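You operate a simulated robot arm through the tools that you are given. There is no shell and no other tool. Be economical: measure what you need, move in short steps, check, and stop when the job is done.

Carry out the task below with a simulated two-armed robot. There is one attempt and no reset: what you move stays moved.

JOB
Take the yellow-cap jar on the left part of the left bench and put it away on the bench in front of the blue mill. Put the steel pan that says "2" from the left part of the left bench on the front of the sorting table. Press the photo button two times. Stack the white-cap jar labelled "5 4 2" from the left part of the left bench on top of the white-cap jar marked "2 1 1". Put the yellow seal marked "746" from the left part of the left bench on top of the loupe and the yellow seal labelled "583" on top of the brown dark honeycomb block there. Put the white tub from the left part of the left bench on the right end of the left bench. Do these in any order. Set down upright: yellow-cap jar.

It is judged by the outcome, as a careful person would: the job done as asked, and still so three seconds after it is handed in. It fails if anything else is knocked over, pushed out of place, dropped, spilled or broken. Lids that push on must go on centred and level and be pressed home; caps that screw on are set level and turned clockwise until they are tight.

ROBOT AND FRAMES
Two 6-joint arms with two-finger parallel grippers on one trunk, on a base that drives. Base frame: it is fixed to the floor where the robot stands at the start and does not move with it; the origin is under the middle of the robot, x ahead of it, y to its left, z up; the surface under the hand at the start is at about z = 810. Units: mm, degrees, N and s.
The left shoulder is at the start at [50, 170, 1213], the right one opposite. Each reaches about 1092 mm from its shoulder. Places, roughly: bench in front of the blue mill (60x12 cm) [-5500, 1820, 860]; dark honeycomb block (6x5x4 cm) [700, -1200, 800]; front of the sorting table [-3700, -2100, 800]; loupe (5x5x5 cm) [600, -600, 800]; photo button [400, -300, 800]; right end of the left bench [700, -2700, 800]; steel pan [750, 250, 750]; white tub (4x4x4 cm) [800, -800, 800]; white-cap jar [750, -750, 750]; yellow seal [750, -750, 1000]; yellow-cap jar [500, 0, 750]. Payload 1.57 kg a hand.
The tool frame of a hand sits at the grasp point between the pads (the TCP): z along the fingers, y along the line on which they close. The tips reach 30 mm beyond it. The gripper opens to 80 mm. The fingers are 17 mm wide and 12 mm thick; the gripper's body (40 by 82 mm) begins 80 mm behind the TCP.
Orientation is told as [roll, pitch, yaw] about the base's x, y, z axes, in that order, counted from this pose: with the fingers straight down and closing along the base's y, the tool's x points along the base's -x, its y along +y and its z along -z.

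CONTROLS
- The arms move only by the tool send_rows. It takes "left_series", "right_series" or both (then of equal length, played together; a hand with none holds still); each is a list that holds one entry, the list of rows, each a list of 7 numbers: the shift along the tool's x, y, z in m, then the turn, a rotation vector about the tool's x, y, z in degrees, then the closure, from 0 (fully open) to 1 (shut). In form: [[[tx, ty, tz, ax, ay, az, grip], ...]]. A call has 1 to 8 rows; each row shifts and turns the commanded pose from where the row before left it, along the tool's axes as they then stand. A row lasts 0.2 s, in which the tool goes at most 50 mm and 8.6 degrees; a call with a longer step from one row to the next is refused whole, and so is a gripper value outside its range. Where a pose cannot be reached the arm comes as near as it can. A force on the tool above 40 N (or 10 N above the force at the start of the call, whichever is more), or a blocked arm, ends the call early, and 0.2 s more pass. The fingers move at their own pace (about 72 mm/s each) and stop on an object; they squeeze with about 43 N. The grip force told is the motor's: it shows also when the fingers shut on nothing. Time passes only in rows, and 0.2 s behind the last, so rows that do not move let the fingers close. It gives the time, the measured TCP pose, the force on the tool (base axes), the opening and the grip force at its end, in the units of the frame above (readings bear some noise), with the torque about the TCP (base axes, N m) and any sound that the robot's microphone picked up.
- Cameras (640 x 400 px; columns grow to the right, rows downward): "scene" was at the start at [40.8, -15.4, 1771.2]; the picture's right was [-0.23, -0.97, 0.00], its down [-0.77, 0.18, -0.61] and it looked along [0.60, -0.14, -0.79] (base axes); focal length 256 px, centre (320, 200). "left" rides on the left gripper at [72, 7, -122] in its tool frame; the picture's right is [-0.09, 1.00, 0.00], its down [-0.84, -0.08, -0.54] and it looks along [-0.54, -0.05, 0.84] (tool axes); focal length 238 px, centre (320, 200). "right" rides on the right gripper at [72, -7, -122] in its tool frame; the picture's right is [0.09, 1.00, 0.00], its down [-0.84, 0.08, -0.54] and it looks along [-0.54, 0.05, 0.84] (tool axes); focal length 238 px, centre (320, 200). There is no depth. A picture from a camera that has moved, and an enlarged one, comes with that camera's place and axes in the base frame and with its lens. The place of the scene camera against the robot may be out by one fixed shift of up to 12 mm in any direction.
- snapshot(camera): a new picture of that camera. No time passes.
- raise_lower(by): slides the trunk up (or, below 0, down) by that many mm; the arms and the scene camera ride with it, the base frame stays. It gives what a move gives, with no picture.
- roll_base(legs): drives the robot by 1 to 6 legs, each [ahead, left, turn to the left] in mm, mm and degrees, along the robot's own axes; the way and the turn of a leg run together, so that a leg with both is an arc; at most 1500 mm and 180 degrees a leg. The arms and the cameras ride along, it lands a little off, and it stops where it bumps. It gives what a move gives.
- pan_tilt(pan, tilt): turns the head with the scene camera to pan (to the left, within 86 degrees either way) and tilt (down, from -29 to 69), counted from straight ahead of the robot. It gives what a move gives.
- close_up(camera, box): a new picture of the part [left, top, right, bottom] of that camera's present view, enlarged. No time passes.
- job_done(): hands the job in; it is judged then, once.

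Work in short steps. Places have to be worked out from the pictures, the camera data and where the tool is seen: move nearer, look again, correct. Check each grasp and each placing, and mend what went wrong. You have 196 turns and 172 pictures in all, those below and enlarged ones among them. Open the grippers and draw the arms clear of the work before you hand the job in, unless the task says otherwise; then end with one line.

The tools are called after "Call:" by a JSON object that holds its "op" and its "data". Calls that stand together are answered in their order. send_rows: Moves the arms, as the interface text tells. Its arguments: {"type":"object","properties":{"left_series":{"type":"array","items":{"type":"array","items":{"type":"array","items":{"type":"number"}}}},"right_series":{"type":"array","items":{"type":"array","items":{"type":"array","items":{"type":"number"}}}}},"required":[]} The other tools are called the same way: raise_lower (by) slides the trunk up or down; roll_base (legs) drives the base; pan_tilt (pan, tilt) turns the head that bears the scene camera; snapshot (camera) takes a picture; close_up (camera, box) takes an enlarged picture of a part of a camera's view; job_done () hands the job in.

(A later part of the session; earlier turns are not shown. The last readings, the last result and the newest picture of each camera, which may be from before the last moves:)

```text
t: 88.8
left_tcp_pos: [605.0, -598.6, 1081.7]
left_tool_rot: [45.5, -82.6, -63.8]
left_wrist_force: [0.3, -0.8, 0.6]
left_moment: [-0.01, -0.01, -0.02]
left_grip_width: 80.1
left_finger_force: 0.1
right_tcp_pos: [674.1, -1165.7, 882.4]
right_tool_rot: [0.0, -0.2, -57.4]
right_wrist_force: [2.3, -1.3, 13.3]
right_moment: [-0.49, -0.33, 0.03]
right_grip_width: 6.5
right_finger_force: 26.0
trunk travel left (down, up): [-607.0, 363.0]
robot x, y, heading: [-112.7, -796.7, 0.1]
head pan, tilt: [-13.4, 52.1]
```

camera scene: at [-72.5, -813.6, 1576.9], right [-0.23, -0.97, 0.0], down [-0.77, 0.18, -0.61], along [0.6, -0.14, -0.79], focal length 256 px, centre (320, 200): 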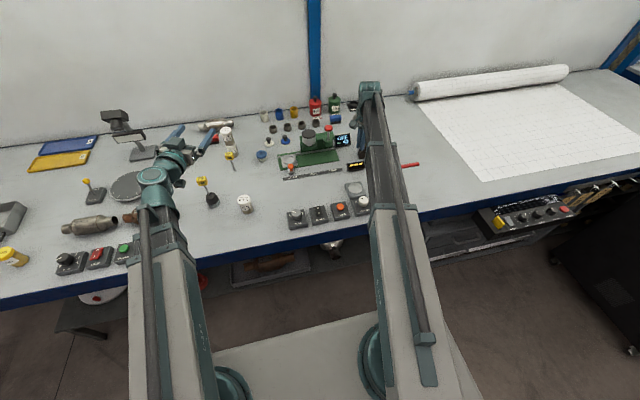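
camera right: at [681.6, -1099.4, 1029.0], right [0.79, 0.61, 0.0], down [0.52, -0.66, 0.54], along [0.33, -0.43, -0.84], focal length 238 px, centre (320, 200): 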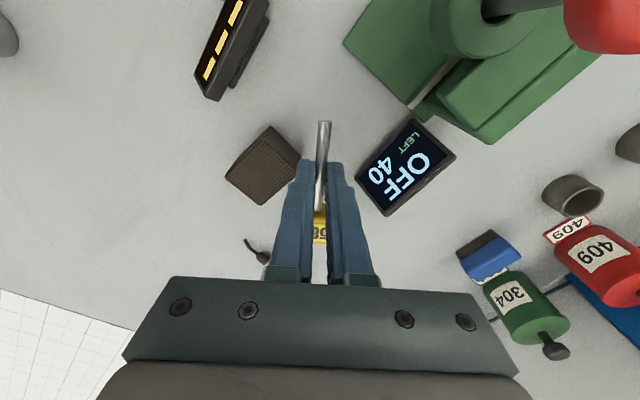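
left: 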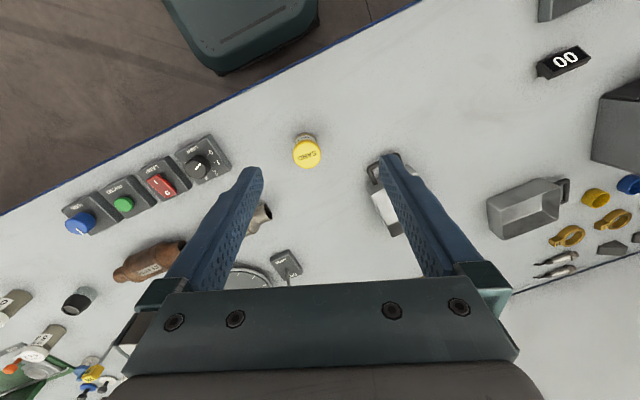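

The torque confirms contact under the head, on the block. Relieve and open slowly.

Call:
{"op": "raise_lower", "data": {"by": 1.0}}

Call:
{"op": "send_rows", "data": {"right_series": [[[0, 0, 0, 0, 0, 0, 0.92], [0, 0, 0, 0, 0, 0, 0.9], [0, 0, 0, 0, 0, 0, 0.88], [0, 0, 0, 0, 0, 0, 0.84], [0, 0, 0, 0, 0, 0, 0.78], [0, 0, 0, 0, 0, 0, 0.7], [0, 0, 0, 0, 0, 0, 0.7]]]}}

Call:
{"op": "raise_lower", "data": {"by": 100}}

Call:
{"op": "snapshot", "data": {"camera": "right"}}

```text
t: 89.3
left_tcp_pos: [606.6, -598.5, 1082.4]
left_tool_rot: [45.4, -82.5, -63.5]
left_wrist_force: [0.3, -0.4, 0.5]
left_moment: [-0.01, -0.04, -0.03]
left_grip_width: 79.8
left_finger_force: 0.1
right_tcp_pos: [674.3, -1163.3, 883.7]
right_tool_rot: [0.0, 0.0, -57.4]
right_wrist_force: [-0.6, 0.3, 4.7]
right_moment: [-0.14, -0.05, 0.01]
right_grip_width: 6.7
right_finger_force: 26.0
trunk travel left (down, up): [-608.0, 362.0]
robot x, y, heading: [-110.7, -801.4, 0.4]
head pan, tilt: [-13.4, 52.1]
```

```text
t: 90.9
left_tcp_pos: [607.2, -598.6, 1081.6]
left_tool_rot: [45.3, -82.5, -63.4]
left_wrist_force: [0.2, 0.6, 0.4]
left_moment: [-0.01, 0.02, -0.02]
left_grip_width: 80.0
left_finger_force: 0.1
right_tcp_pos: [674.2, -1165.4, 881.9]
right_tool_rot: [0.0, 0.1, -57.3]
right_wrist_force: [-0.5, -0.8, -0.2]
right_moment: [0.05, -0.01, 0.04]
right_grip_width: 23.8
right_finger_force: 0.2
trunk travel left (down, up): [-608.0, 362.0]
robot x, y, heading: [-116.9, -800.4, 0.0]
head pan, tilt: [-13.4, 52.1]
```

```text
t: 92.2
left_tcp_pos: [605.3, -599.0, 1181.6]
left_tool_rot: [45.2, -82.5, -63.3]
left_wrist_force: [0.5, 0.4, 0.5]
left_moment: [-0.01, 0.01, -0.02]
left_grip_width: 79.8
left_finger_force: 0.2
right_tcp_pos: [675.9, -1165.2, 981.8]
right_tool_rot: [0.0, 0.0, -57.4]
right_wrist_force: [0.7, 0.3, -0.3]
right_moment: [-0.01, -0.02, 0.02]
right_grip_width: 23.9
right_finger_force: 0.0
trunk travel left (down, up): [-708.0, 262.0]
robot x, y, heading: [-114.4, -800.0, 0.1]
head pan, tilt: [-13.4, 52.1]
```

```text
92 pictures are left
camera right: at [630.3, -1108.6, 1103.0], right [0.79, 0.61, 0.0], down [0.52, -0.66, 0.54], along [0.33, -0.43, -0.84], focal length 238 px, centre (320, 200)
```

right: 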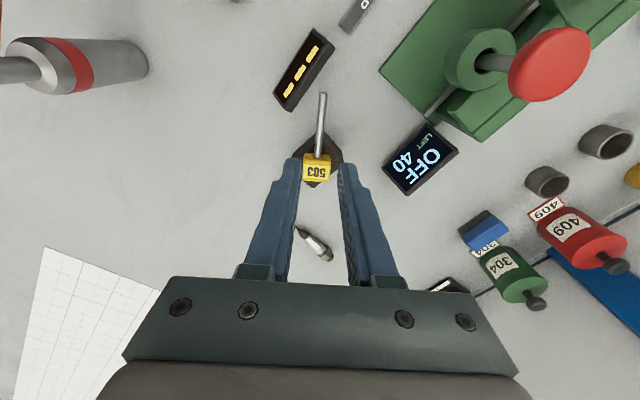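

Seal 583 now lies securely on the block. Next the white tub: I yaw the hand back, then view the candidate near [780, -763] (white body with a blue lid) and the white cup at the back.

Call:
{"op": "raise_lower", "data": {"by": 60}}

Call:
{"op": "send_rows", "data": {"right_series": [[[0, 0, 0, 0, 0, -8.2, 0.3], [0, 0, 0, 0, 0, -8.2, 0], [0, 0, 0, 0, 0, -8.2, 0], [0, 0, 0, 0, 0, -8.2, 0], [0, 0, 0, 0, 0, -8.2, 0], [0, 0, 0, 0, 0, -8.2, 0], [0, 0, 0, 0, 0, -8.2, 0]]]}}

Call:
{"op": "roll_base", "data": {"legs": [[0, 380, 0]]}}

Call:
{"op": "snapshot", "data": {"camera": "right"}}

```text
t: 93.2
left_tcp_pos: [605.7, -597.9, 1241.5]
left_tool_rot: [45.1, -82.4, -63.4]
left_wrist_force: [-0.6, -0.6, 0.1]
left_moment: [0.03, 0.03, -0.03]
left_grip_width: 79.9
left_finger_force: 0.1
right_tcp_pos: [676.4, -1165.4, 1042.9]
right_tool_rot: [-0.1, 0.0, -57.4]
right_wrist_force: [0.7, 0.0, 0.9]
right_moment: [0.0, 0.02, -0.02]
right_grip_width: 24.0
right_finger_force: 0.1
trunk travel left (down, up): [-768.0, 202.0]
robot x, y, heading: [-110.8, -799.3, 0.2]
head pan, tilt: [-13.4, 52.1]
```

```text
t: 94.8
left_tcp_pos: [606.4, -597.2, 1242.6]
left_tool_rot: [45.3, -82.6, -63.4]
left_wrist_force: [0.0, -0.6, -0.6]
left_moment: [0.03, 0.04, 0.0]
left_grip_width: 79.8
left_finger_force: 0.1
right_tcp_pos: [675.1, -1165.0, 1042.8]
right_tool_rot: [0.0, 0.1, 0.2]
right_wrist_force: [0.8, -0.2, -1.0]
right_moment: [-0.01, -0.03, 0.01]
right_grip_width: 79.9
right_finger_force: 0.0
trunk travel left (down, up): [-768.0, 202.0]
robot x, y, heading: [-113.6, -796.5, -0.2]
head pan, tilt: [-13.4, 52.1]
```

```text
t: 97.2
left_tcp_pos: [602.6, -214.5, 1241.3]
left_tool_rot: [45.2, -82.5, -62.9]
left_wrist_force: [0.3, -0.1, -0.8]
left_moment: [0.02, 0.0, -0.03]
left_grip_width: 80.2
left_finger_force: 0.0
right_tcp_pos: [675.9, -779.8, 1043.4]
right_tool_rot: [-0.1, 0.0, 0.4]
right_wrist_force: [0.8, 0.1, 0.1]
right_moment: [-0.02, -0.01, 0.02]
right_grip_width: 79.7
right_finger_force: 0.1
trunk travel left (down, up): [-768.0, 202.0]
robot x, y, heading: [-114.5, -414.1, 0.2]
head pan, tilt: [-13.4, 52.1]
```

```text
91 pictures are left
camera right: at [603.0, -787.2, 1163.4], right [-0.1, 1.0, 0.0], down [0.84, 0.08, 0.54], along [0.54, 0.05, -0.84], focal length 238 px, centre (320, 200)
```

right: 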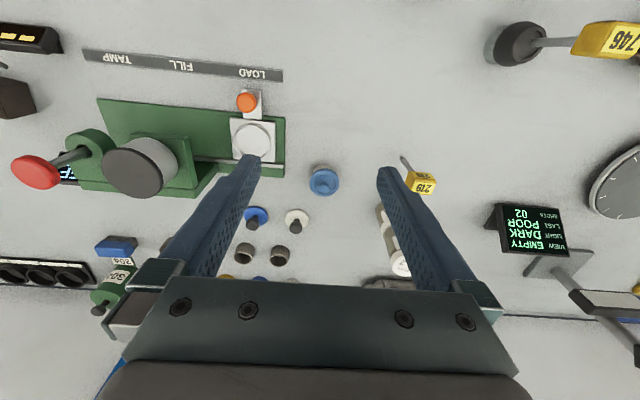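

I zoom on the blue-lidded object and the back-row cups.

Call:
{"op": "close_up", "data": {"camera": "right", "box": [280, 150, 360, 215]}}

Call:
{"op": "close_up", "data": {"camera": "scene", "box": [330, 110, 430, 180]}}

```text
6.15 times, centred on (320, 182) of right
camera zoom: at [603.0, -787.2, 1163.4], right [-0.1, 1.0, 0.0], down [0.84, 0.08, 0.54], along [0.54, 0.05, -0.84], focal length 1467 px, centre (320, 308)
```

zoom: 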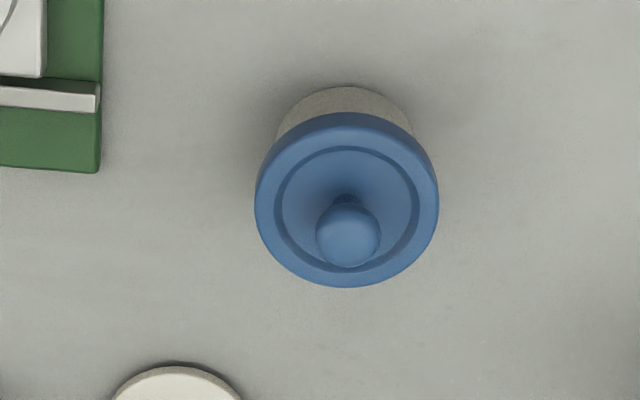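

```text
5.71 times, centred on (380, 145) of scene
camera zoom: at [-73.5, -432.4, 1710.9], right [-0.22, -0.97, 0.0], down [-0.77, 0.18, -0.61], along [0.6, -0.14, -0.79], focal length 1460 px, centre (-23, 514)
```

zoom: 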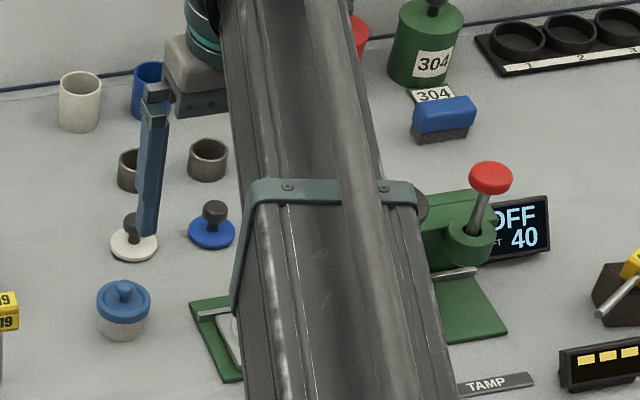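

I zoom in from the scene camera to see the tub's body vs lid profile.

Call:
{"op": "close_up", "data": {"camera": "scene", "box": [343, 153, 363, 173]}}

```text
16.00 times, centred on (353, 163) of scene
camera zoom: at [-73.5, -432.4, 1710.9], right [-0.22, -0.97, 0.0], down [-0.77, 0.18, -0.61], along [0.6, -0.14, -0.79], focal length 4089 px, centre (-208, 792)
```

zoom: 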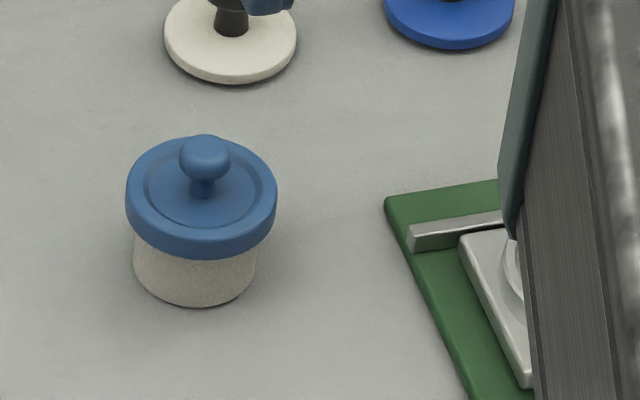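

The tub has a snug 45 mm blue lid over a 37 mm white body; its centre is near [780, -763]. I drive 80 mm ahead, move over it and look closer.

Call:
{"op": "roll_base", "data": {"legs": [[80, 0, 0]]}}

Call:
{"op": "send_rows", "data": {"right_series": [[[0, 0.016, 0, 0, 0, 0, 0]]]}}

Call:
{"op": "raise_lower", "data": {"by": -100}}

Call:
{"op": "snapshot", "data": {"camera": "right"}}

```text
t: 98.3
left_tcp_pos: [684.1, -213.2, 1241.1]
left_tool_rot: [44.8, -82.4, -62.6]
left_wrist_force: [-0.3, 0.4, -0.7]
left_moment: [0.0, 0.03, 0.0]
left_grip_width: 79.9
left_finger_force: 0.1
right_tcp_pos: [755.1, -778.8, 1041.5]
right_tool_rot: [0.0, 0.1, 0.5]
right_wrist_force: [0.1, 0.8, -1.0]
right_moment: [-0.02, 0.03, 0.02]
right_grip_width: 79.9
right_finger_force: 0.0
trunk travel left (down, up): [-768.0, 202.0]
robot x, y, heading: [-33.4, -415.4, 0.4]
head pan, tilt: [-13.4, 52.1]
```

```text
t: 98.7
left_tcp_pos: [683.4, -213.5, 1242.3]
left_tool_rot: [45.2, -82.6, -63.0]
left_wrist_force: [-0.4, 0.3, -1.0]
left_moment: [0.01, 0.01, 0.02]
left_grip_width: 80.1
left_finger_force: 0.0
right_tcp_pos: [754.9, -762.0, 1042.3]
right_tool_rot: [0.0, 0.1, 0.4]
right_wrist_force: [0.0, 0.8, 0.2]
right_moment: [-0.01, 0.03, -0.02]
right_grip_width: 80.1
right_finger_force: 0.0
trunk travel left (down, up): [-768.0, 202.0]
robot x, y, heading: [-32.2, -419.2, 0.6]
head pan, tilt: [-13.4, 52.1]
```

```text
t: 100.0
left_tcp_pos: [683.2, -213.2, 1142.7]
left_tool_rot: [45.4, -82.5, -63.1]
left_wrist_force: [-0.1, -0.3, -0.5]
left_moment: [0.02, -0.02, 0.01]
left_grip_width: 80.2
left_finger_force: 0.0
right_tcp_pos: [755.0, -762.0, 942.1]
right_tool_rot: [0.0, 0.0, 0.4]
right_wrist_force: [0.7, 0.2, 0.2]
right_moment: [0.02, 0.0, 0.0]
right_grip_width: 80.0
right_finger_force: 0.0
trunk travel left (down, up): [-668.0, 302.0]
robot x, y, heading: [-35.9, -415.9, 0.4]
head pan, tilt: [-13.4, 52.1]
```

```text
87 pictures are left
camera right: at [682.7, -770.1, 1063.3], right [-0.1, 0.99, 0.0], down [0.84, 0.08, 0.54], along [0.54, 0.05, -0.84], focal length 238 px, centre (320, 200)
```

right: 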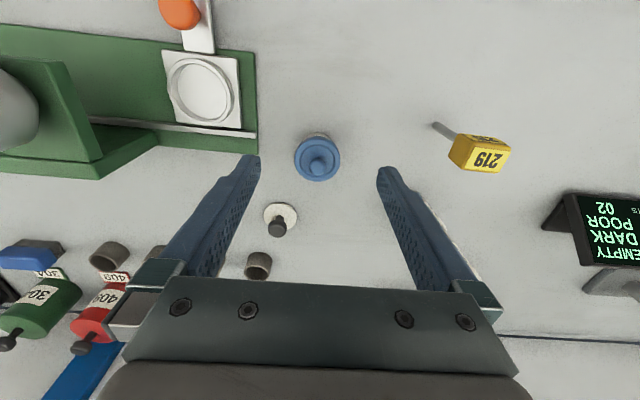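

Tub centre at about [777, -763.5]. I align, lower to TCP z 845 and grip gently.

Call:
{"op": "send_rows", "data": {"right_series": [[[-0.022, -0.0015, 0, 0, 0, 0, 0.2], [0, 0, 0, 0, 0, 0, 0.2]]]}}

Call:
{"op": "raise_lower", "data": {"by": -97}}

Call:
{"op": "send_rows", "data": {"right_series": [[[0, 0, 0, 0, 0, 0, 0.35], [0, 0, 0, 0, 0, 0, 0.5], [0, 0, 0, 0, 0, 0, 1], [0, 0, 0, 0, 0, 0, 1]]]}}

Call:
{"op": "snapshot", "data": {"camera": "right"}}

```text
t: 100.6
left_tcp_pos: [684.0, -213.8, 1141.3]
left_tool_rot: [45.3, -82.4, -63.0]
left_wrist_force: [0.2, 0.6, -0.4]
left_moment: [-0.02, 0.02, -0.02]
left_grip_width: 80.0
left_finger_force: 0.0
right_tcp_pos: [776.4, -763.7, 941.7]
right_tool_rot: [0.0, 0.0, 0.5]
right_wrist_force: [-0.4, -0.2, 0.0]
right_moment: [0.01, 0.0, -0.01]
right_grip_width: 63.9
right_finger_force: 0.1
trunk travel left (down, up): [-668.0, 302.0]
robot x, y, heading: [-36.5, -417.7, 0.4]
head pan, tilt: [-13.4, 52.1]
```

```text
t: 101.9
left_tcp_pos: [682.9, -213.3, 1044.6]
left_tool_rot: [45.4, -82.4, -63.1]
left_wrist_force: [-0.2, 0.5, 0.1]
left_moment: [0.0, -0.03, -0.01]
left_grip_width: 79.6
left_finger_force: 0.0
right_tcp_pos: [777.0, -764.1, 845.9]
right_tool_rot: [0.0, 0.0, 0.5]
right_wrist_force: [-0.2, -0.1, 0.0]
right_moment: [-0.01, -0.04, -0.01]
right_grip_width: 63.8
right_finger_force: 0.1
trunk travel left (down, up): [-571.0, 399.0]
robot x, y, heading: [-38.4, -416.3, 0.2]
head pan, tilt: [-13.4, 52.1]
```

```text
t: 102.9
left_tcp_pos: [683.1, -212.9, 1044.7]
left_tool_rot: [45.3, -82.5, -63.1]
left_wrist_force: [-0.4, 0.1, -0.5]
left_moment: [-0.02, -0.01, -0.02]
left_grip_width: 80.0
left_finger_force: 0.0
right_tcp_pos: [777.0, -765.1, 846.0]
right_tool_rot: [0.1, 0.0, 0.5]
right_wrist_force: [0.3, 0.1, 0.1]
right_moment: [-0.02, 0.04, -0.02]
right_grip_width: 45.6
right_finger_force: 43.2
trunk travel left (down, up): [-571.0, 399.0]
robot x, y, heading: [-35.4, -412.8, 0.4]
head pan, tilt: [-13.4, 52.1]
```

```text
86 pictures are left
camera right: at [704.6, -771.7, 966.2], right [-0.1, 0.99, 0.0], down [0.84, 0.08, 0.54], along [0.54, 0.05, -0.84], focal length 238 px, centre (320, 200)
```

right: 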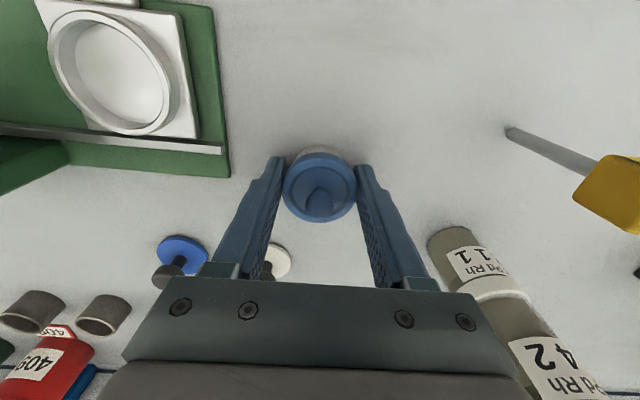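

Gripped at the lid rim (45.6 mm). I lift just a little to see whether the body comes along.

Call:
{"op": "raise_lower", "data": {"by": 12}}

Call:
{"op": "close_up", "data": {"camera": "right", "box": [260, 120, 380, 220]}}

Call:
{"op": "close_up", "data": {"camera": "scene", "box": [300, 120, 400, 200]}}

```text
t: 103.5
left_tcp_pos: [682.1, -214.0, 1057.1]
left_tool_rot: [45.3, -82.6, -63.0]
left_wrist_force: [-0.1, 0.1, 0.6]
left_moment: [0.02, 0.02, -0.01]
left_grip_width: 80.2
left_finger_force: 0.0
right_tcp_pos: [776.3, -764.3, 856.7]
right_tool_rot: [0.0, -0.1, 0.4]
right_wrist_force: [-0.5, 0.5, 0.0]
right_moment: [-0.01, -0.01, 0.0]
right_grip_width: 45.8
right_finger_force: 43.0
trunk travel left (down, up): [-583.0, 387.0]
robot x, y, heading: [-35.4, -419.6, 0.3]
head pan, tilt: [-13.4, 52.1]
```

```text
4.00 times, centred on (320, 170) of right
camera zoom: at [704.7, -771.7, 978.1], right [-0.1, 0.99, 0.0], down [0.84, 0.08, 0.54], along [0.54, 0.05, -0.84], focal length 953 px, centre (320, 320)
```

zoom: 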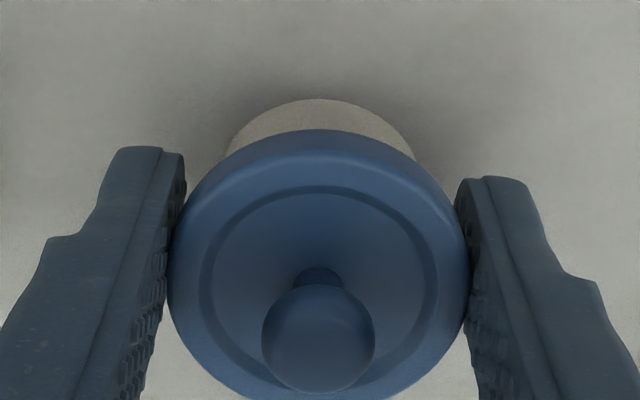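

```text
5.00 times, centred on (350, 160) of scene
camera zoom: at [6.4, -432.8, 1525.9], right [-0.22, -0.97, 0.0], down [-0.77, 0.18, -0.61], along [0.6, -0.14, -0.79], focal length 1278 px, centre (170, 400)
```

zoom: 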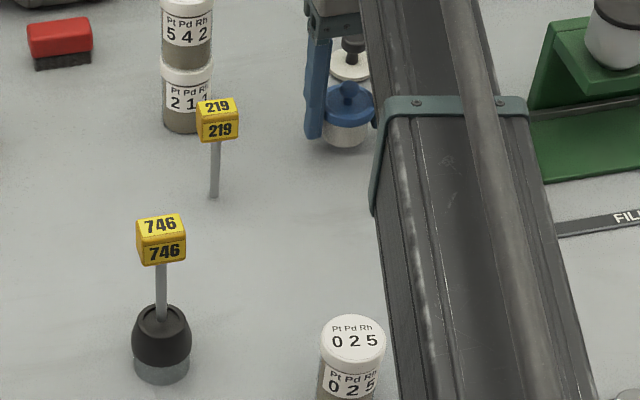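

It looks like the body came along; raise 60 mm more to confirm.

Call:
{"op": "raise_lower", "data": {"by": 60}}

Call:
{"op": "close_up", "data": {"camera": "right", "box": [260, 120, 380, 220]}}

Call:
{"op": "close_up", "data": {"camera": "scene", "box": [320, 110, 380, 160]}}

```text
t: 104.5
left_tcp_pos: [683.5, -211.6, 1116.7]
left_tool_rot: [45.2, -82.6, -62.9]
left_wrist_force: [0.0, -0.1, -0.8]
left_moment: [0.01, 0.02, -0.02]
left_grip_width: 80.0
left_finger_force: 0.2
right_tcp_pos: [776.7, -764.5, 916.9]
right_tool_rot: [-0.1, 0.0, 0.4]
right_wrist_force: [0.2, 0.1, -0.7]
right_moment: [0.01, -0.03, 0.0]
right_grip_width: 45.8
right_finger_force: 43.1
trunk travel left (down, up): [-643.0, 327.0]
robot x, y, heading: [-34.7, -417.3, 0.4]
head pan, tilt: [-13.4, 52.1]
```

```text
4.00 times, centred on (320, 170) of right
camera zoom: at [704.8, -771.7, 1038.1], right [-0.1, 0.99, 0.0], down [0.84, 0.08, 0.54], along [0.54, 0.05, -0.84], focal length 953 px, centre (320, 320)
```

zoom: 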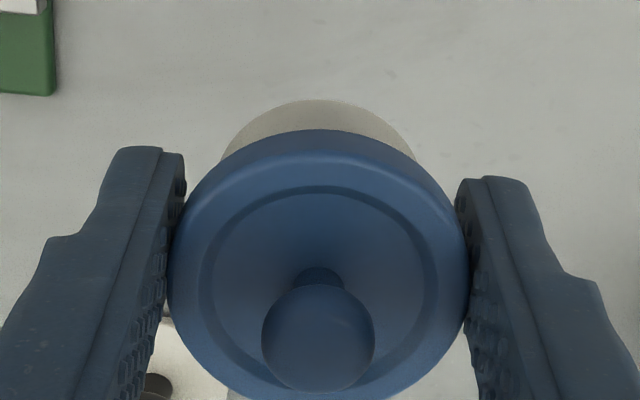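

```text
8.00 times, centred on (350, 135) of scene
camera zoom: at [6.5, -432.8, 1585.8], right [-0.22, -0.97, 0.0], down [-0.77, 0.18, -0.61], along [0.6, -0.14, -0.79], focal length 2045 px, centre (80, 720)
```

zoom: 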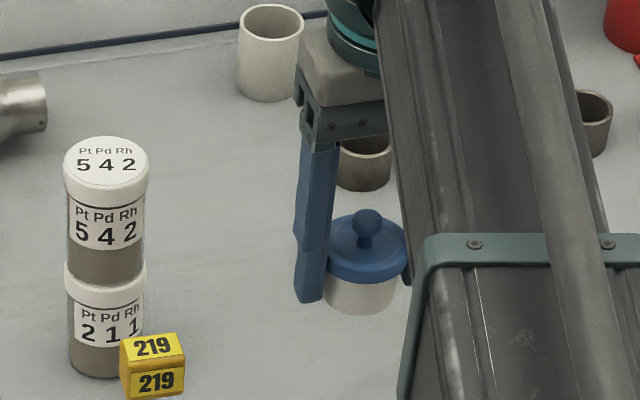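

The whole tub is lifted. I raise 120 mm, back off, and pan the head right to see the way to the bench's right end.

Call:
{"op": "raise_lower", "data": {"by": 125}}

Call:
{"op": "roll_base", "data": {"legs": [[-120, 0, 0]]}}

Call:
{"op": "pan_tilt", "data": {"pan": -65, "tilt": 30}}

Call:
{"op": "snapshot", "data": {"camera": "scene"}}

```text
t: 106.1
left_tcp_pos: [683.5, -212.7, 1241.7]
left_tool_rot: [45.3, -82.5, -63.0]
left_wrist_force: [0.2, 0.2, 0.4]
left_moment: [-0.02, 0.02, -0.02]
left_grip_width: 79.8
left_finger_force: 0.0
right_tcp_pos: [777.0, -764.0, 1041.8]
right_tool_rot: [0.1, 0.0, 0.5]
right_wrist_force: [-0.1, 0.0, -0.6]
right_moment: [0.01, 0.0, -0.01]
right_grip_width: 45.6
right_finger_force: 42.5
trunk travel left (down, up): [-768.0, 202.0]
robot x, y, heading: [-34.1, -414.9, 0.5]
head pan, tilt: [-13.4, 52.1]
```

```text
t: 107.3
left_tcp_pos: [561.6, -215.1, 1243.2]
left_tool_rot: [45.8, -82.5, -63.6]
left_wrist_force: [-0.5, 0.0, 0.3]
left_moment: [0.01, 0.02, 0.04]
left_grip_width: 80.3
left_finger_force: 0.0
right_tcp_pos: [653.3, -765.5, 1044.4]
right_tool_rot: [0.0, -0.1, 0.5]
right_wrist_force: [-0.8, 0.2, -0.5]
right_moment: [-0.03, -0.03, 0.01]
right_grip_width: 45.5
right_finger_force: 42.7
trunk travel left (down, up): [-768.0, 202.0]
robot x, y, heading: [-157.0, -421.5, 0.5]
head pan, tilt: [-13.4, 52.1]
```

```text
t: 108.5
left_tcp_pos: [562.8, -215.2, 1242.7]
left_tool_rot: [45.3, -82.5, -63.1]
left_wrist_force: [-0.1, 0.4, 0.5]
left_moment: [-0.01, 0.0, -0.02]
left_grip_width: 80.2
left_finger_force: 0.0
right_tcp_pos: [654.7, -764.8, 1042.6]
right_tool_rot: [0.0, 0.0, 0.4]
right_wrist_force: [0.5, -0.3, -1.0]
right_moment: [0.01, -0.02, 0.01]
right_grip_width: 45.5
right_finger_force: 43.1
trunk travel left (down, up): [-768.0, 202.0]
robot x, y, heading: [-157.1, -418.0, 0.3]
head pan, tilt: [-65.0, 30.0]
```

```text
81 pictures are left
camera scene: at [-149.0, -498.5, 1743.2], right [-0.9, -0.43, 0.0], down [-0.21, 0.45, -0.87], along [0.37, -0.78, -0.5], focal length 256 px, centre (320, 200)
```

scene: 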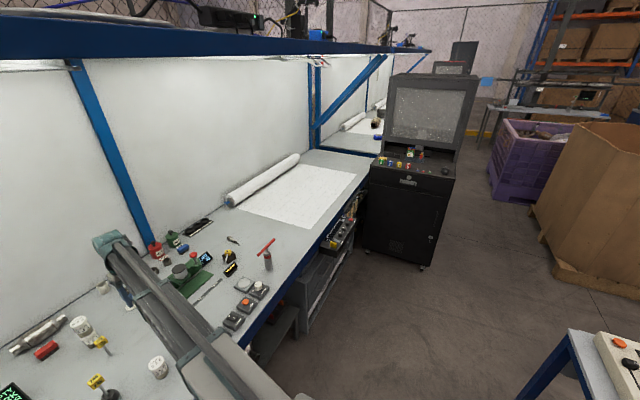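

A black console cabinet stands before the bench at y≈-2500. I need my base's half-width; I tilt the head down to see it.

Call:
{"op": "pan_tilt", "data": {"pan": -80, "tilt": 69}}

Call:
{"op": "snapshot", "data": {"camera": "scene"}}

```text
t: 109.6
left_tcp_pos: [562.4, -214.8, 1241.4]
left_tool_rot: [45.3, -82.5, -63.2]
left_wrist_force: [0.1, 0.7, -0.4]
left_moment: [0.04, 0.01, -0.01]
left_grip_width: 80.2
left_finger_force: 0.0
right_tcp_pos: [654.1, -766.1, 1041.8]
right_tool_rot: [0.0, -0.1, 0.5]
right_wrist_force: [0.4, -0.2, 0.1]
right_moment: [-0.01, 0.01, 0.01]
right_grip_width: 45.6
right_finger_force: 42.9
trunk travel left (down, up): [-768.0, 202.0]
robot x, y, heading: [-155.4, -419.1, 0.4]
head pan, tilt: [-80.0, 68.8]
```

```text
80 pictures are left
camera scene: at [-177.7, -471.9, 1691.8], right [-0.98, -0.18, 0.0], down [-0.17, 0.92, -0.36], along [0.07, -0.36, -0.93], focal length 256 px, centre (320, 200)
```

scene: 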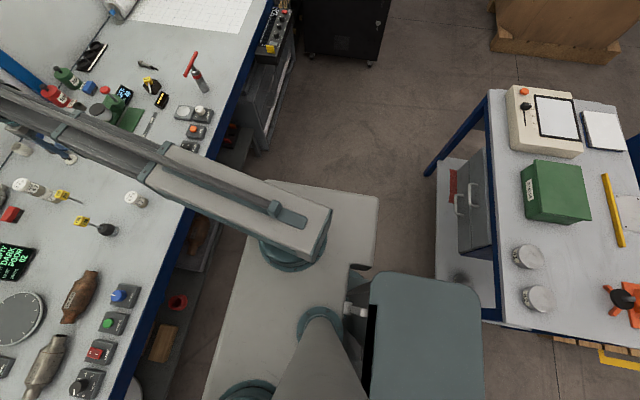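

The shoulder plate's half-width is about 360 mm, so robot y ≈ -2060 is the safe limit. I drive 1500 mm to the right and check.

Call:
{"op": "pan_tilt", "data": {"pan": -60, "tilt": 45}}

Call:
{"op": "roll_base", "data": {"legs": [[0, -1500, 0]]}}

Call:
{"op": "snapshot", "data": {"camera": "scene"}}

```text
t: 110.5
left_tcp_pos: [561.4, -214.8, 1241.3]
left_tool_rot: [45.3, -82.5, -63.2]
left_wrist_force: [-0.3, 1.2, 0.3]
left_moment: [0.0, 0.01, -0.01]
left_grip_width: 79.9
left_finger_force: 0.0
right_tcp_pos: [654.9, -765.9, 1042.0]
right_tool_rot: [0.0, 0.0, 0.4]
right_wrist_force: [0.2, -0.2, 0.0]
right_moment: [-0.02, -0.01, 0.04]
right_grip_width: 45.6
right_finger_force: 42.9
trunk travel left (down, up): [-768.0, 202.0]
robot x, y, heading: [-156.3, -422.0, 0.2]
head pan, tilt: [-60.0, 45.0]
```

```text
t: 117.9
left_tcp_pos: [569.3, -1725.8, 1241.8]
left_tool_rot: [45.3, -82.4, -63.4]
left_wrist_force: [-0.1, -0.7, -0.2]
left_moment: [0.03, 0.02, 0.01]
left_grip_width: 80.0
left_finger_force: 0.1
right_tcp_pos: [660.8, -2277.3, 1041.5]
right_tool_rot: [0.0, 0.0, 0.2]
right_wrist_force: [0.7, 0.3, -0.7]
right_moment: [-0.01, -0.01, 0.0]
right_grip_width: 45.5
right_finger_force: 43.2
trunk travel left (down, up): [-768.0, 202.0]
robot x, y, heading: [-148.6, -1929.8, 0.1]
head pan, tilt: [-60.0, 45.0]
```

```text
79 pictures are left
camera scene: at [-139.7, -1995.6, 1720.6], right [-0.86, -0.5, 0.0], down [-0.36, 0.61, -0.71], along [0.36, -0.61, -0.71], focal length 256 px, centre (320, 200)
```

scene: 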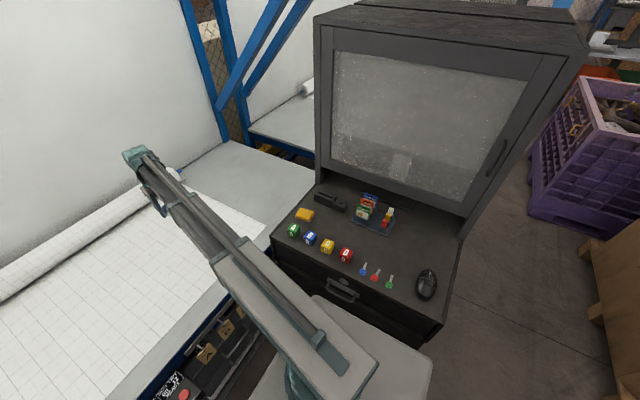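

Bare bench lies beyond the paper (y < -2570). I move 70 right and 180 ahead so the arm's line clears the console, then reach.

Call:
{"op": "roll_base", "data": {"legs": [[0, -65, 0], [180, 0, 0]]}}

Call:
{"op": "snapshot", "data": {"camera": "right"}}

Call:
{"op": "snapshot", "data": {"camera": "scene"}}

```text
t: 120.0
left_tcp_pos: [748.1, -1791.3, 1241.4]
left_tool_rot: [44.9, -82.4, -63.0]
left_wrist_force: [0.7, 0.4, -0.6]
left_moment: [0.03, -0.02, 0.0]
left_grip_width: 80.0
left_finger_force: 0.1
right_tcp_pos: [839.0, -2341.0, 1042.2]
right_tool_rot: [-0.1, 0.1, 0.3]
right_wrist_force: [1.3, -0.1, 0.2]
right_moment: [0.0, 0.04, -0.02]
right_grip_width: 45.8
right_finger_force: 43.3
trunk travel left (down, up): [-768.0, 202.0]
robot x, y, heading: [30.1, -1988.8, 0.1]
head pan, tilt: [-60.0, 45.0]
```

```text
78 pictures are left
camera right: at [767.2, -2349.3, 1162.4], right [-0.1, 1.0, 0.0], down [0.84, 0.08, 0.54], along [0.54, 0.05, -0.84], focal length 238 px, centre (320, 200)
```

right: 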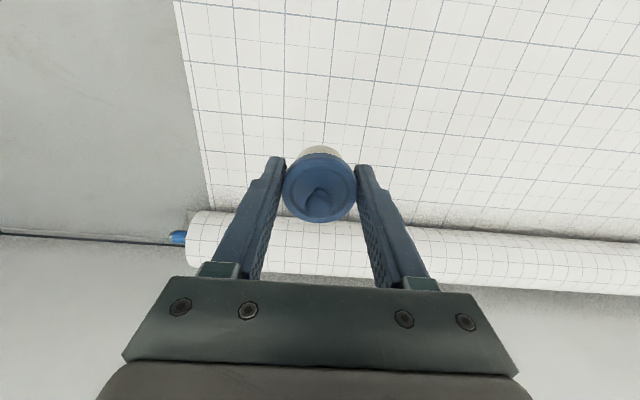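

```text
77 pictures are left
camera scene: at [38.9, -2060.5, 1720.6], right [-0.86, -0.5, 0.0], down [-0.36, 0.61, -0.71], along [0.35, -0.61, -0.71], focal length 256 px, centre (320, 200)
```

scene: 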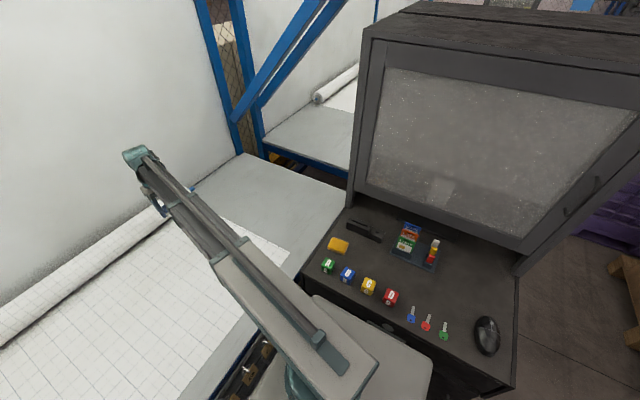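

The paper's edge is at y≈-2523 and the bench ends near -2990. I swing the hand to about [780, -2640].

Call:
{"op": "send_rows", "data": {"right_series": [[[0.0084, -0.0427, 0, 0, 0, 0, 1], [0.0084, -0.0427, 0, 0, 0, 0, 1], [0.0084, -0.0427, 0, 0, 0, 0, 1], [0.0084, -0.0427, 0, 0, 0, 0, 1], [0.0084, -0.0427, 0, 0, 0, 0, 1], [0.0084, -0.0427, 0, 0, 0, 0, 1], [0.0084, -0.0427, 0, 0, 0, 0, 1]]]}}

Call:
{"op": "snapshot", "data": {"camera": "right"}}

Call:
{"op": "snapshot", "data": {"camera": "scene"}}

```text
t: 121.6
left_tcp_pos: [747.7, -1790.6, 1241.4]
left_tool_rot: [45.4, -82.4, -63.4]
left_wrist_force: [0.9, 0.2, 0.0]
left_moment: [0.02, 0.01, 0.02]
left_grip_width: 79.9
left_finger_force: 0.1
right_tcp_pos: [781.0, -2643.1, 1042.2]
right_tool_rot: [0.0, 0.0, 0.2]
right_wrist_force: [0.0, -0.2, -0.4]
right_moment: [-0.02, -0.01, -0.04]
right_grip_width: 45.7
right_finger_force: 43.3
trunk travel left (down, up): [-768.0, 202.0]
robot x, y, heading: [33.5, -1993.1, 0.4]
head pan, tilt: [-60.0, 45.0]
```

```text
76 pictures are left
camera right: at [709.3, -2650.5, 1162.9], right [-0.1, 1.0, 0.0], down [0.84, 0.08, 0.54], along [0.54, 0.05, -0.84], focal length 238 px, centre (320, 200)
```

right: 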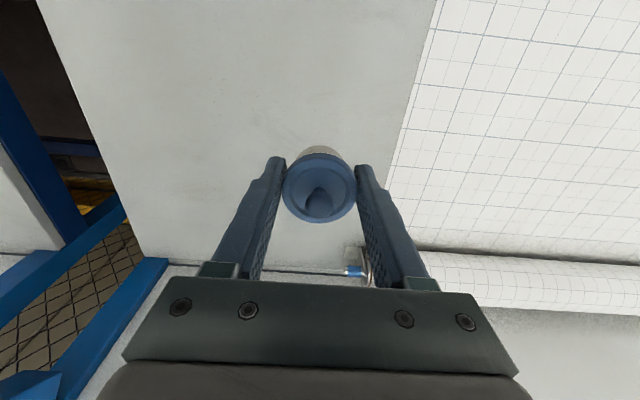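

```text
75 pictures are left
camera scene: at [37.1, -2061.2, 1720.6], right [-0.86, -0.5, 0.0], down [-0.36, 0.61, -0.71], along [0.36, -0.61, -0.71], focal length 256 px, centre (320, 200)
```

scene: 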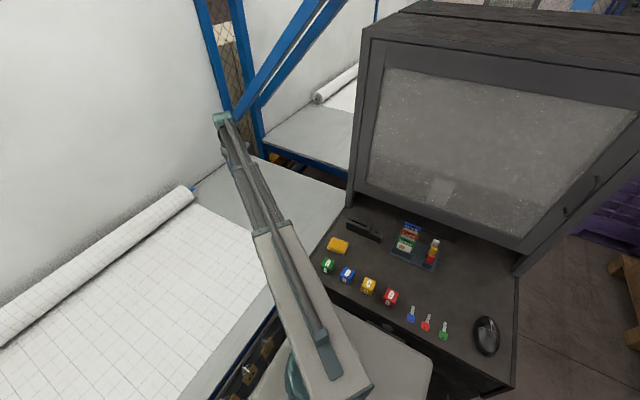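

Clear bare bench here. I lower 190 mm, then in small steps to contact.

Call:
{"op": "raise_lower", "data": {"by": -130}}

Call:
{"op": "snapshot", "data": {"camera": "scene"}}

```text
t: 123.2
left_tcp_pos: [747.4, -1791.4, 1112.5]
left_tool_rot: [45.4, -82.5, -63.4]
left_wrist_force: [-0.7, -1.2, -0.3]
left_moment: [-0.03, -0.02, 0.0]
left_grip_width: 80.1
left_finger_force: 0.0
right_tcp_pos: [781.6, -2640.9, 913.2]
right_tool_rot: [0.0, 0.0, 0.2]
right_wrist_force: [-1.1, 0.6, 0.3]
right_moment: [-0.03, 0.0, -0.03]
right_grip_width: 45.7
right_finger_force: 43.2
trunk travel left (down, up): [-638.0, 332.0]
robot x, y, heading: [31.3, -1991.9, 0.2]
head pan, tilt: [-60.0, 45.0]
```

```text
74 pictures are left
camera scene: at [37.0, -2060.4, 1590.7], right [-0.86, -0.5, 0.0], down [-0.36, 0.61, -0.71], along [0.36, -0.61, -0.71], focal length 256 px, centre (320, 200)
```

scene: 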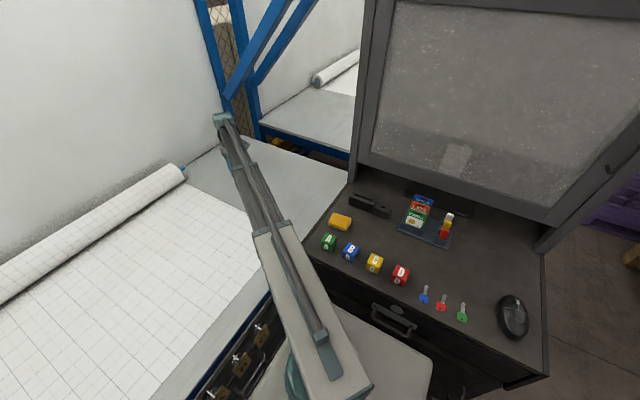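

The console corner is about [300, -2404, 950]; arm and plate clear it. Continue lowering to contact.

Call:
{"op": "raise_lower", "data": {"by": -62}}

Call:
{"op": "raise_lower", "data": {"by": -2.5}}

Call:
{"op": "raise_lower", "data": {"by": -2}}

Call:
{"op": "raise_lower", "data": {"by": -2}}

```text
t: 124.2
left_tcp_pos: [747.5, -1791.4, 1049.5]
left_tool_rot: [45.3, -82.5, -63.4]
left_wrist_force: [0.5, 0.0, 0.6]
left_moment: [0.0, -0.01, 0.0]
left_grip_width: 80.1
left_finger_force: 0.1
right_tcp_pos: [781.1, -2641.9, 849.4]
right_tool_rot: [0.0, 0.1, 0.2]
right_wrist_force: [0.3, 0.5, -0.5]
right_moment: [0.01, 0.03, 0.01]
right_grip_width: 45.5
right_finger_force: 43.1
trunk travel left (down, up): [-576.0, 394.0]
robot x, y, heading: [27.7, -1990.3, 0.2]
head pan, tilt: [-60.0, 45.0]
```

```text
t: 124.7
left_tcp_pos: [747.6, -1790.9, 1047.7]
left_tool_rot: [45.3, -82.5, -63.3]
left_wrist_force: [-1.3, -0.2, -0.1]
left_moment: [0.0, 0.0, -0.02]
left_grip_width: 79.9
left_finger_force: 0.1
right_tcp_pos: [781.1, -2642.6, 847.4]
right_tool_rot: [-0.1, 0.0, 0.2]
right_wrist_force: [-0.2, -0.7, -0.8]
right_moment: [0.0, 0.0, 0.0]
right_grip_width: 45.7
right_finger_force: 43.3
trunk travel left (down, up): [-573.0, 397.0]
robot x, y, heading: [31.0, -1995.1, -0.0]
head pan, tilt: [-60.0, 45.0]
```

```text
t: 125.2
left_tcp_pos: [746.5, -1792.0, 1045.4]
left_tool_rot: [45.3, -82.5, -63.3]
left_wrist_force: [-0.2, -0.5, -0.2]
left_moment: [0.04, -0.01, 0.0]
left_grip_width: 80.2
left_finger_force: 0.1
right_tcp_pos: [782.6, -2641.8, 845.7]
right_tool_rot: [0.1, 0.0, 0.2]
right_wrist_force: [0.1, 0.1, -0.6]
right_moment: [0.01, 0.0, -0.01]
right_grip_width: 45.7
right_finger_force: 42.7
trunk travel left (down, up): [-571.0, 399.0]
robot x, y, heading: [27.2, -1990.7, 0.2]
head pan, tilt: [-60.0, 45.0]
```

```text
t: 125.8
left_tcp_pos: [745.7, -1789.3, 1044.0]
left_tool_rot: [45.5, -82.5, -63.6]
left_wrist_force: [0.0, 0.1, 0.2]
left_moment: [0.0, 0.01, 0.02]
left_grip_width: 80.1
left_finger_force: 0.1
right_tcp_pos: [781.0, -2640.8, 844.4]
right_tool_rot: [-0.1, 0.0, 0.2]
right_wrist_force: [2.3, -2.6, 13.8]
right_moment: [-0.06, -0.1, -0.02]
right_grip_width: 45.6
right_finger_force: 42.5
trunk travel left (down, up): [-569.0, 401.0]
robot x, y, heading: [28.1, -1991.7, 0.3]
head pan, tilt: [-60.0, 45.0]
```

Contact (13.8 N). I relieve slightly, release, raise and check.

Call:
{"op": "raise_lower", "data": {"by": 1}}

Call:
{"op": "send_rows", "data": {"right_series": [[[0, 0, 0, 0, 0, 0, 0.4], [0, 0, 0, 0, 0, 0, 0.3], [0, 0, 0, 0, 0, 0, 0.1], [0, 0, 0, 0, 0, 0, 0], [0, 0, 0, 0, 0, 0, 0]]]}}

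Call:
{"op": "raise_lower", "data": {"by": 150}}

Call:
{"op": "snapshot", "data": {"camera": "right"}}

```text
t: 126.3
left_tcp_pos: [745.9, -1790.9, 1043.6]
left_tool_rot: [45.4, -82.5, -63.4]
left_wrist_force: [0.1, -0.5, 0.0]
left_moment: [-0.01, 0.05, 0.01]
left_grip_width: 79.9
left_finger_force: 0.0
right_tcp_pos: [782.2, -2641.8, 844.8]
right_tool_rot: [0.0, 0.0, 0.2]
right_wrist_force: [0.4, -0.3, 5.4]
right_moment: [-0.03, -0.05, -0.01]
right_grip_width: 46.0
right_finger_force: 44.0
trunk travel left (down, up): [-570.0, 400.0]
robot x, y, heading: [28.4, -1992.0, 0.1]
head pan, tilt: [-60.0, 45.0]
```

```text
t: 127.5
left_tcp_pos: [747.3, -1790.1, 1043.6]
left_tool_rot: [45.3, -82.4, -63.3]
left_wrist_force: [0.8, -0.8, 0.2]
left_moment: [-0.02, 0.0, -0.02]
left_grip_width: 79.9
left_finger_force: 0.1
right_tcp_pos: [781.1, -2642.9, 845.5]
right_tool_rot: [0.0, -0.1, 0.1]
right_wrist_force: [-0.5, 0.5, 0.1]
right_moment: [-0.01, -0.02, -0.02]
right_grip_width: 80.1
right_finger_force: 0.0
trunk travel left (down, up): [-570.0, 400.0]
robot x, y, heading: [31.2, -1993.6, 0.3]
head pan, tilt: [-60.0, 45.0]
```

```text
t: 129.2
left_tcp_pos: [747.9, -1791.0, 1193.2]
left_tool_rot: [45.3, -82.5, -63.3]
left_wrist_force: [-0.7, 0.7, 0.6]
left_moment: [-0.02, 0.01, 0.0]
left_grip_width: 79.8
left_finger_force: 0.0
right_tcp_pos: [781.0, -2641.4, 994.3]
right_tool_rot: [0.0, 0.0, 0.2]
right_wrist_force: [-0.5, -0.6, -0.8]
right_moment: [-0.01, 0.04, 0.02]
right_grip_width: 80.0
right_finger_force: 0.1
trunk travel left (down, up): [-720.0, 250.0]
robot x, y, heading: [25.4, -1993.4, 0.1]
head pan, tilt: [-60.0, 45.0]
```

```text
73 pictures are left
camera right: at [709.4, -2649.4, 1115.6], right [-0.1, 1.0, 0.0], down [0.84, 0.08, 0.54], along [0.54, 0.05, -0.84], focal length 238 px, centre (320, 200)
```

right: 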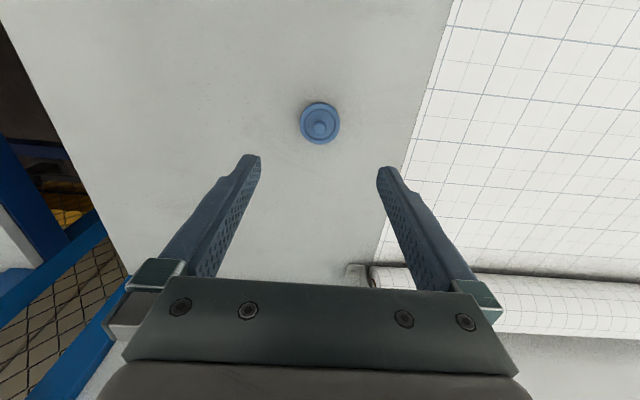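

The tub stands well on the bare right end. Next the steel pan: I raise, bring the right hand in, back off, and drive left toward y≈250.

Call:
{"op": "raise_lower", "data": {"by": 60}}

Call:
{"op": "send_rows", "data": {"right_series": [[[0.01, 0.045, 0, 0, 0, 0, 0], [0.01, 0.045, 0, 0, 0, 0, 0], [0.01, 0.045, 0, 0, 0, 0, 0], [0.01, 0.045, 0, 0, 0, 0, 0], [0.01, 0.045, 0, 0, 0, 0, 0], [0.01, 0.045, 0, 0, 0, 0, 0], [0, 0.045, 0, 0, 0, 0, 0]]]}}

Call:
{"op": "roll_base", "data": {"legs": [[-180, 0, 0], [0, 1500, 0], [0, 750, 0]]}}

Call:
{"op": "pan_tilt", "data": {"pan": 0, "tilt": 55}}

Call:
{"op": "snapshot", "data": {"camera": "scene"}}

Call:
{"op": "snapshot", "data": {"camera": "right"}}

```text
t: 130.2
left_tcp_pos: [747.1, -1791.1, 1253.8]
left_tool_rot: [45.3, -82.5, -63.4]
left_wrist_force: [-0.5, -0.4, 0.3]
left_moment: [0.0, 0.03, 0.04]
left_grip_width: 80.0
left_finger_force: 0.0
right_tcp_pos: [782.3, -2643.2, 1054.8]
right_tool_rot: [0.1, 0.0, 0.2]
right_wrist_force: [0.1, 0.1, -0.2]
right_moment: [0.02, 0.01, -0.01]
right_grip_width: 80.1
right_finger_force: 0.0
trunk travel left (down, up): [-780.0, 190.0]
robot x, y, heading: [32.2, -1992.0, 0.1]
head pan, tilt: [-60.0, 45.0]
```

```text
t: 131.8
left_tcp_pos: [747.5, -1791.2, 1255.1]
left_tool_rot: [45.2, -82.4, -63.3]
left_wrist_force: [0.4, 0.1, -0.1]
left_moment: [0.01, 0.02, -0.03]
left_grip_width: 80.2
left_finger_force: 0.0
right_tcp_pos: [722.1, -2325.9, 1054.1]
right_tool_rot: [-0.1, -0.1, 0.1]
right_wrist_force: [-0.3, 0.8, 0.2]
right_moment: [-0.01, -0.01, -0.01]
right_grip_width: 80.1
right_finger_force: 0.0
trunk travel left (down, up): [-780.0, 190.0]
robot x, y, heading: [28.8, -1991.8, 0.4]
head pan, tilt: [-60.0, 45.0]
```

```text
t: 144.1
left_tcp_pos: [554.2, 468.4, 1253.0]
left_tool_rot: [45.4, -82.5, -63.5]
left_wrist_force: [0.2, -0.2, 0.4]
left_moment: [0.0, 0.02, 0.0]
left_grip_width: 80.1
left_finger_force: 0.0
right_tcp_pos: [527.9, -65.4, 1054.6]
right_tool_rot: [0.0, 0.0, 0.1]
right_wrist_force: [0.7, 0.1, -0.2]
right_moment: [0.0, -0.03, 0.0]
right_grip_width: 80.1
right_finger_force: 0.0
trunk travel left (down, up): [-780.0, 190.0]
robot x, y, heading: [-162.5, 270.8, -0.1]
head pan, tilt: [-60.0, 45.0]
```

```text
t: 145.4
left_tcp_pos: [554.5, 467.8, 1254.9]
left_tool_rot: [45.3, -82.5, -63.5]
left_wrist_force: [-0.7, 0.3, -0.1]
left_moment: [0.0, 0.01, 0.0]
left_grip_width: 80.0
left_finger_force: 0.0
right_tcp_pos: [528.0, -66.0, 1056.0]
right_tool_rot: [0.0, -0.1, 0.1]
right_wrist_force: [-0.4, 1.5, 0.4]
right_moment: [-0.01, 0.02, -0.02]
right_grip_width: 79.9
right_finger_force: 0.0
trunk travel left (down, up): [-780.0, 190.0]
robot x, y, heading: [-164.1, 266.8, -0.3]
head pan, tilt: [0.0, 55.0]
```

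```text
72 pictures are left
camera scene: at [-124.6, 271.7, 1719.7], right [0.0, -1.0, 0.0], down [-0.82, 0.0, -0.57], along [0.57, 0.0, -0.82], focal length 256 px, centre (320, 200)
```

scene: 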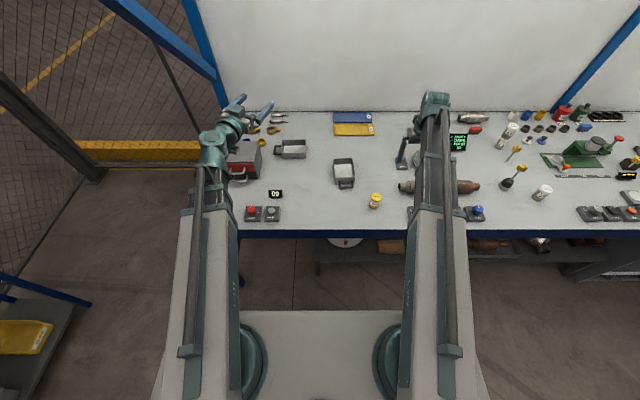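

```text
71 pictures are left
camera right: at [456.1, -73.3, 1175.7], right [-0.09, 1.0, 0.0], down [0.84, 0.08, 0.54], along [0.54, 0.05, -0.84], focal length 238 px, centre (320, 200)
```

right: 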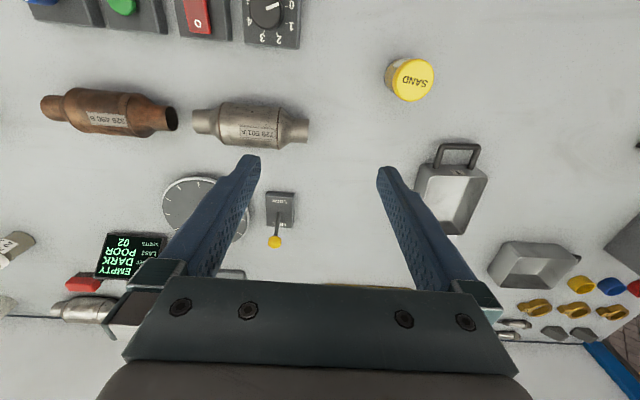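

I zoom in on the two pans to read the labels.

Call:
{"op": "close_up", "data": {"camera": "scene", "box": [270, 130, 370, 200]}}

Call:
{"op": "close_up", "data": {"camera": "right", "box": [380, 120, 600, 300]}}

```text
5.71 times, centred on (320, 165) of scene
camera zoom: at [-124.6, 271.7, 1719.7], right [0.0, -1.0, 0.0], down [-0.82, 0.0, -0.57], along [0.57, 0.0, -0.82], focal length 1460 px, centre (320, 400)
```

zoom: 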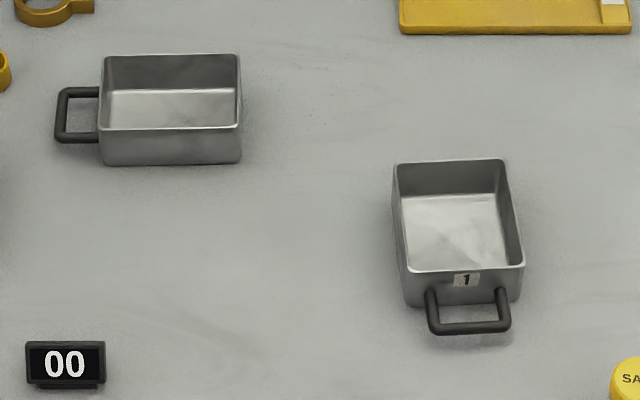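

```text
2.22 times, centred on (490, 210) of right
camera zoom: at [456.1, -73.3, 1175.7], right [-0.09, 1.0, 0.0], down [0.84, 0.08, 0.54], along [0.54, 0.05, -0.84], focal length 530 px, centre (-58, 178)
```

zoom: 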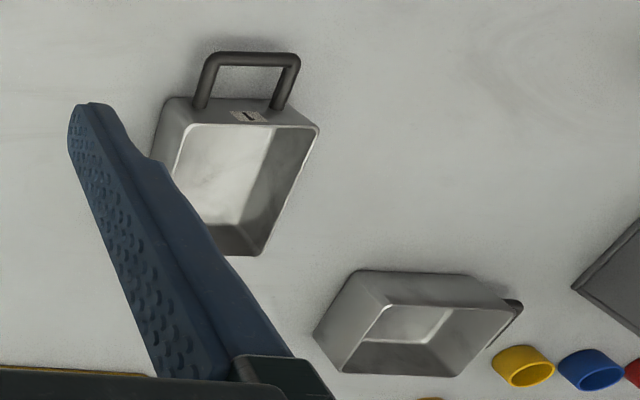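

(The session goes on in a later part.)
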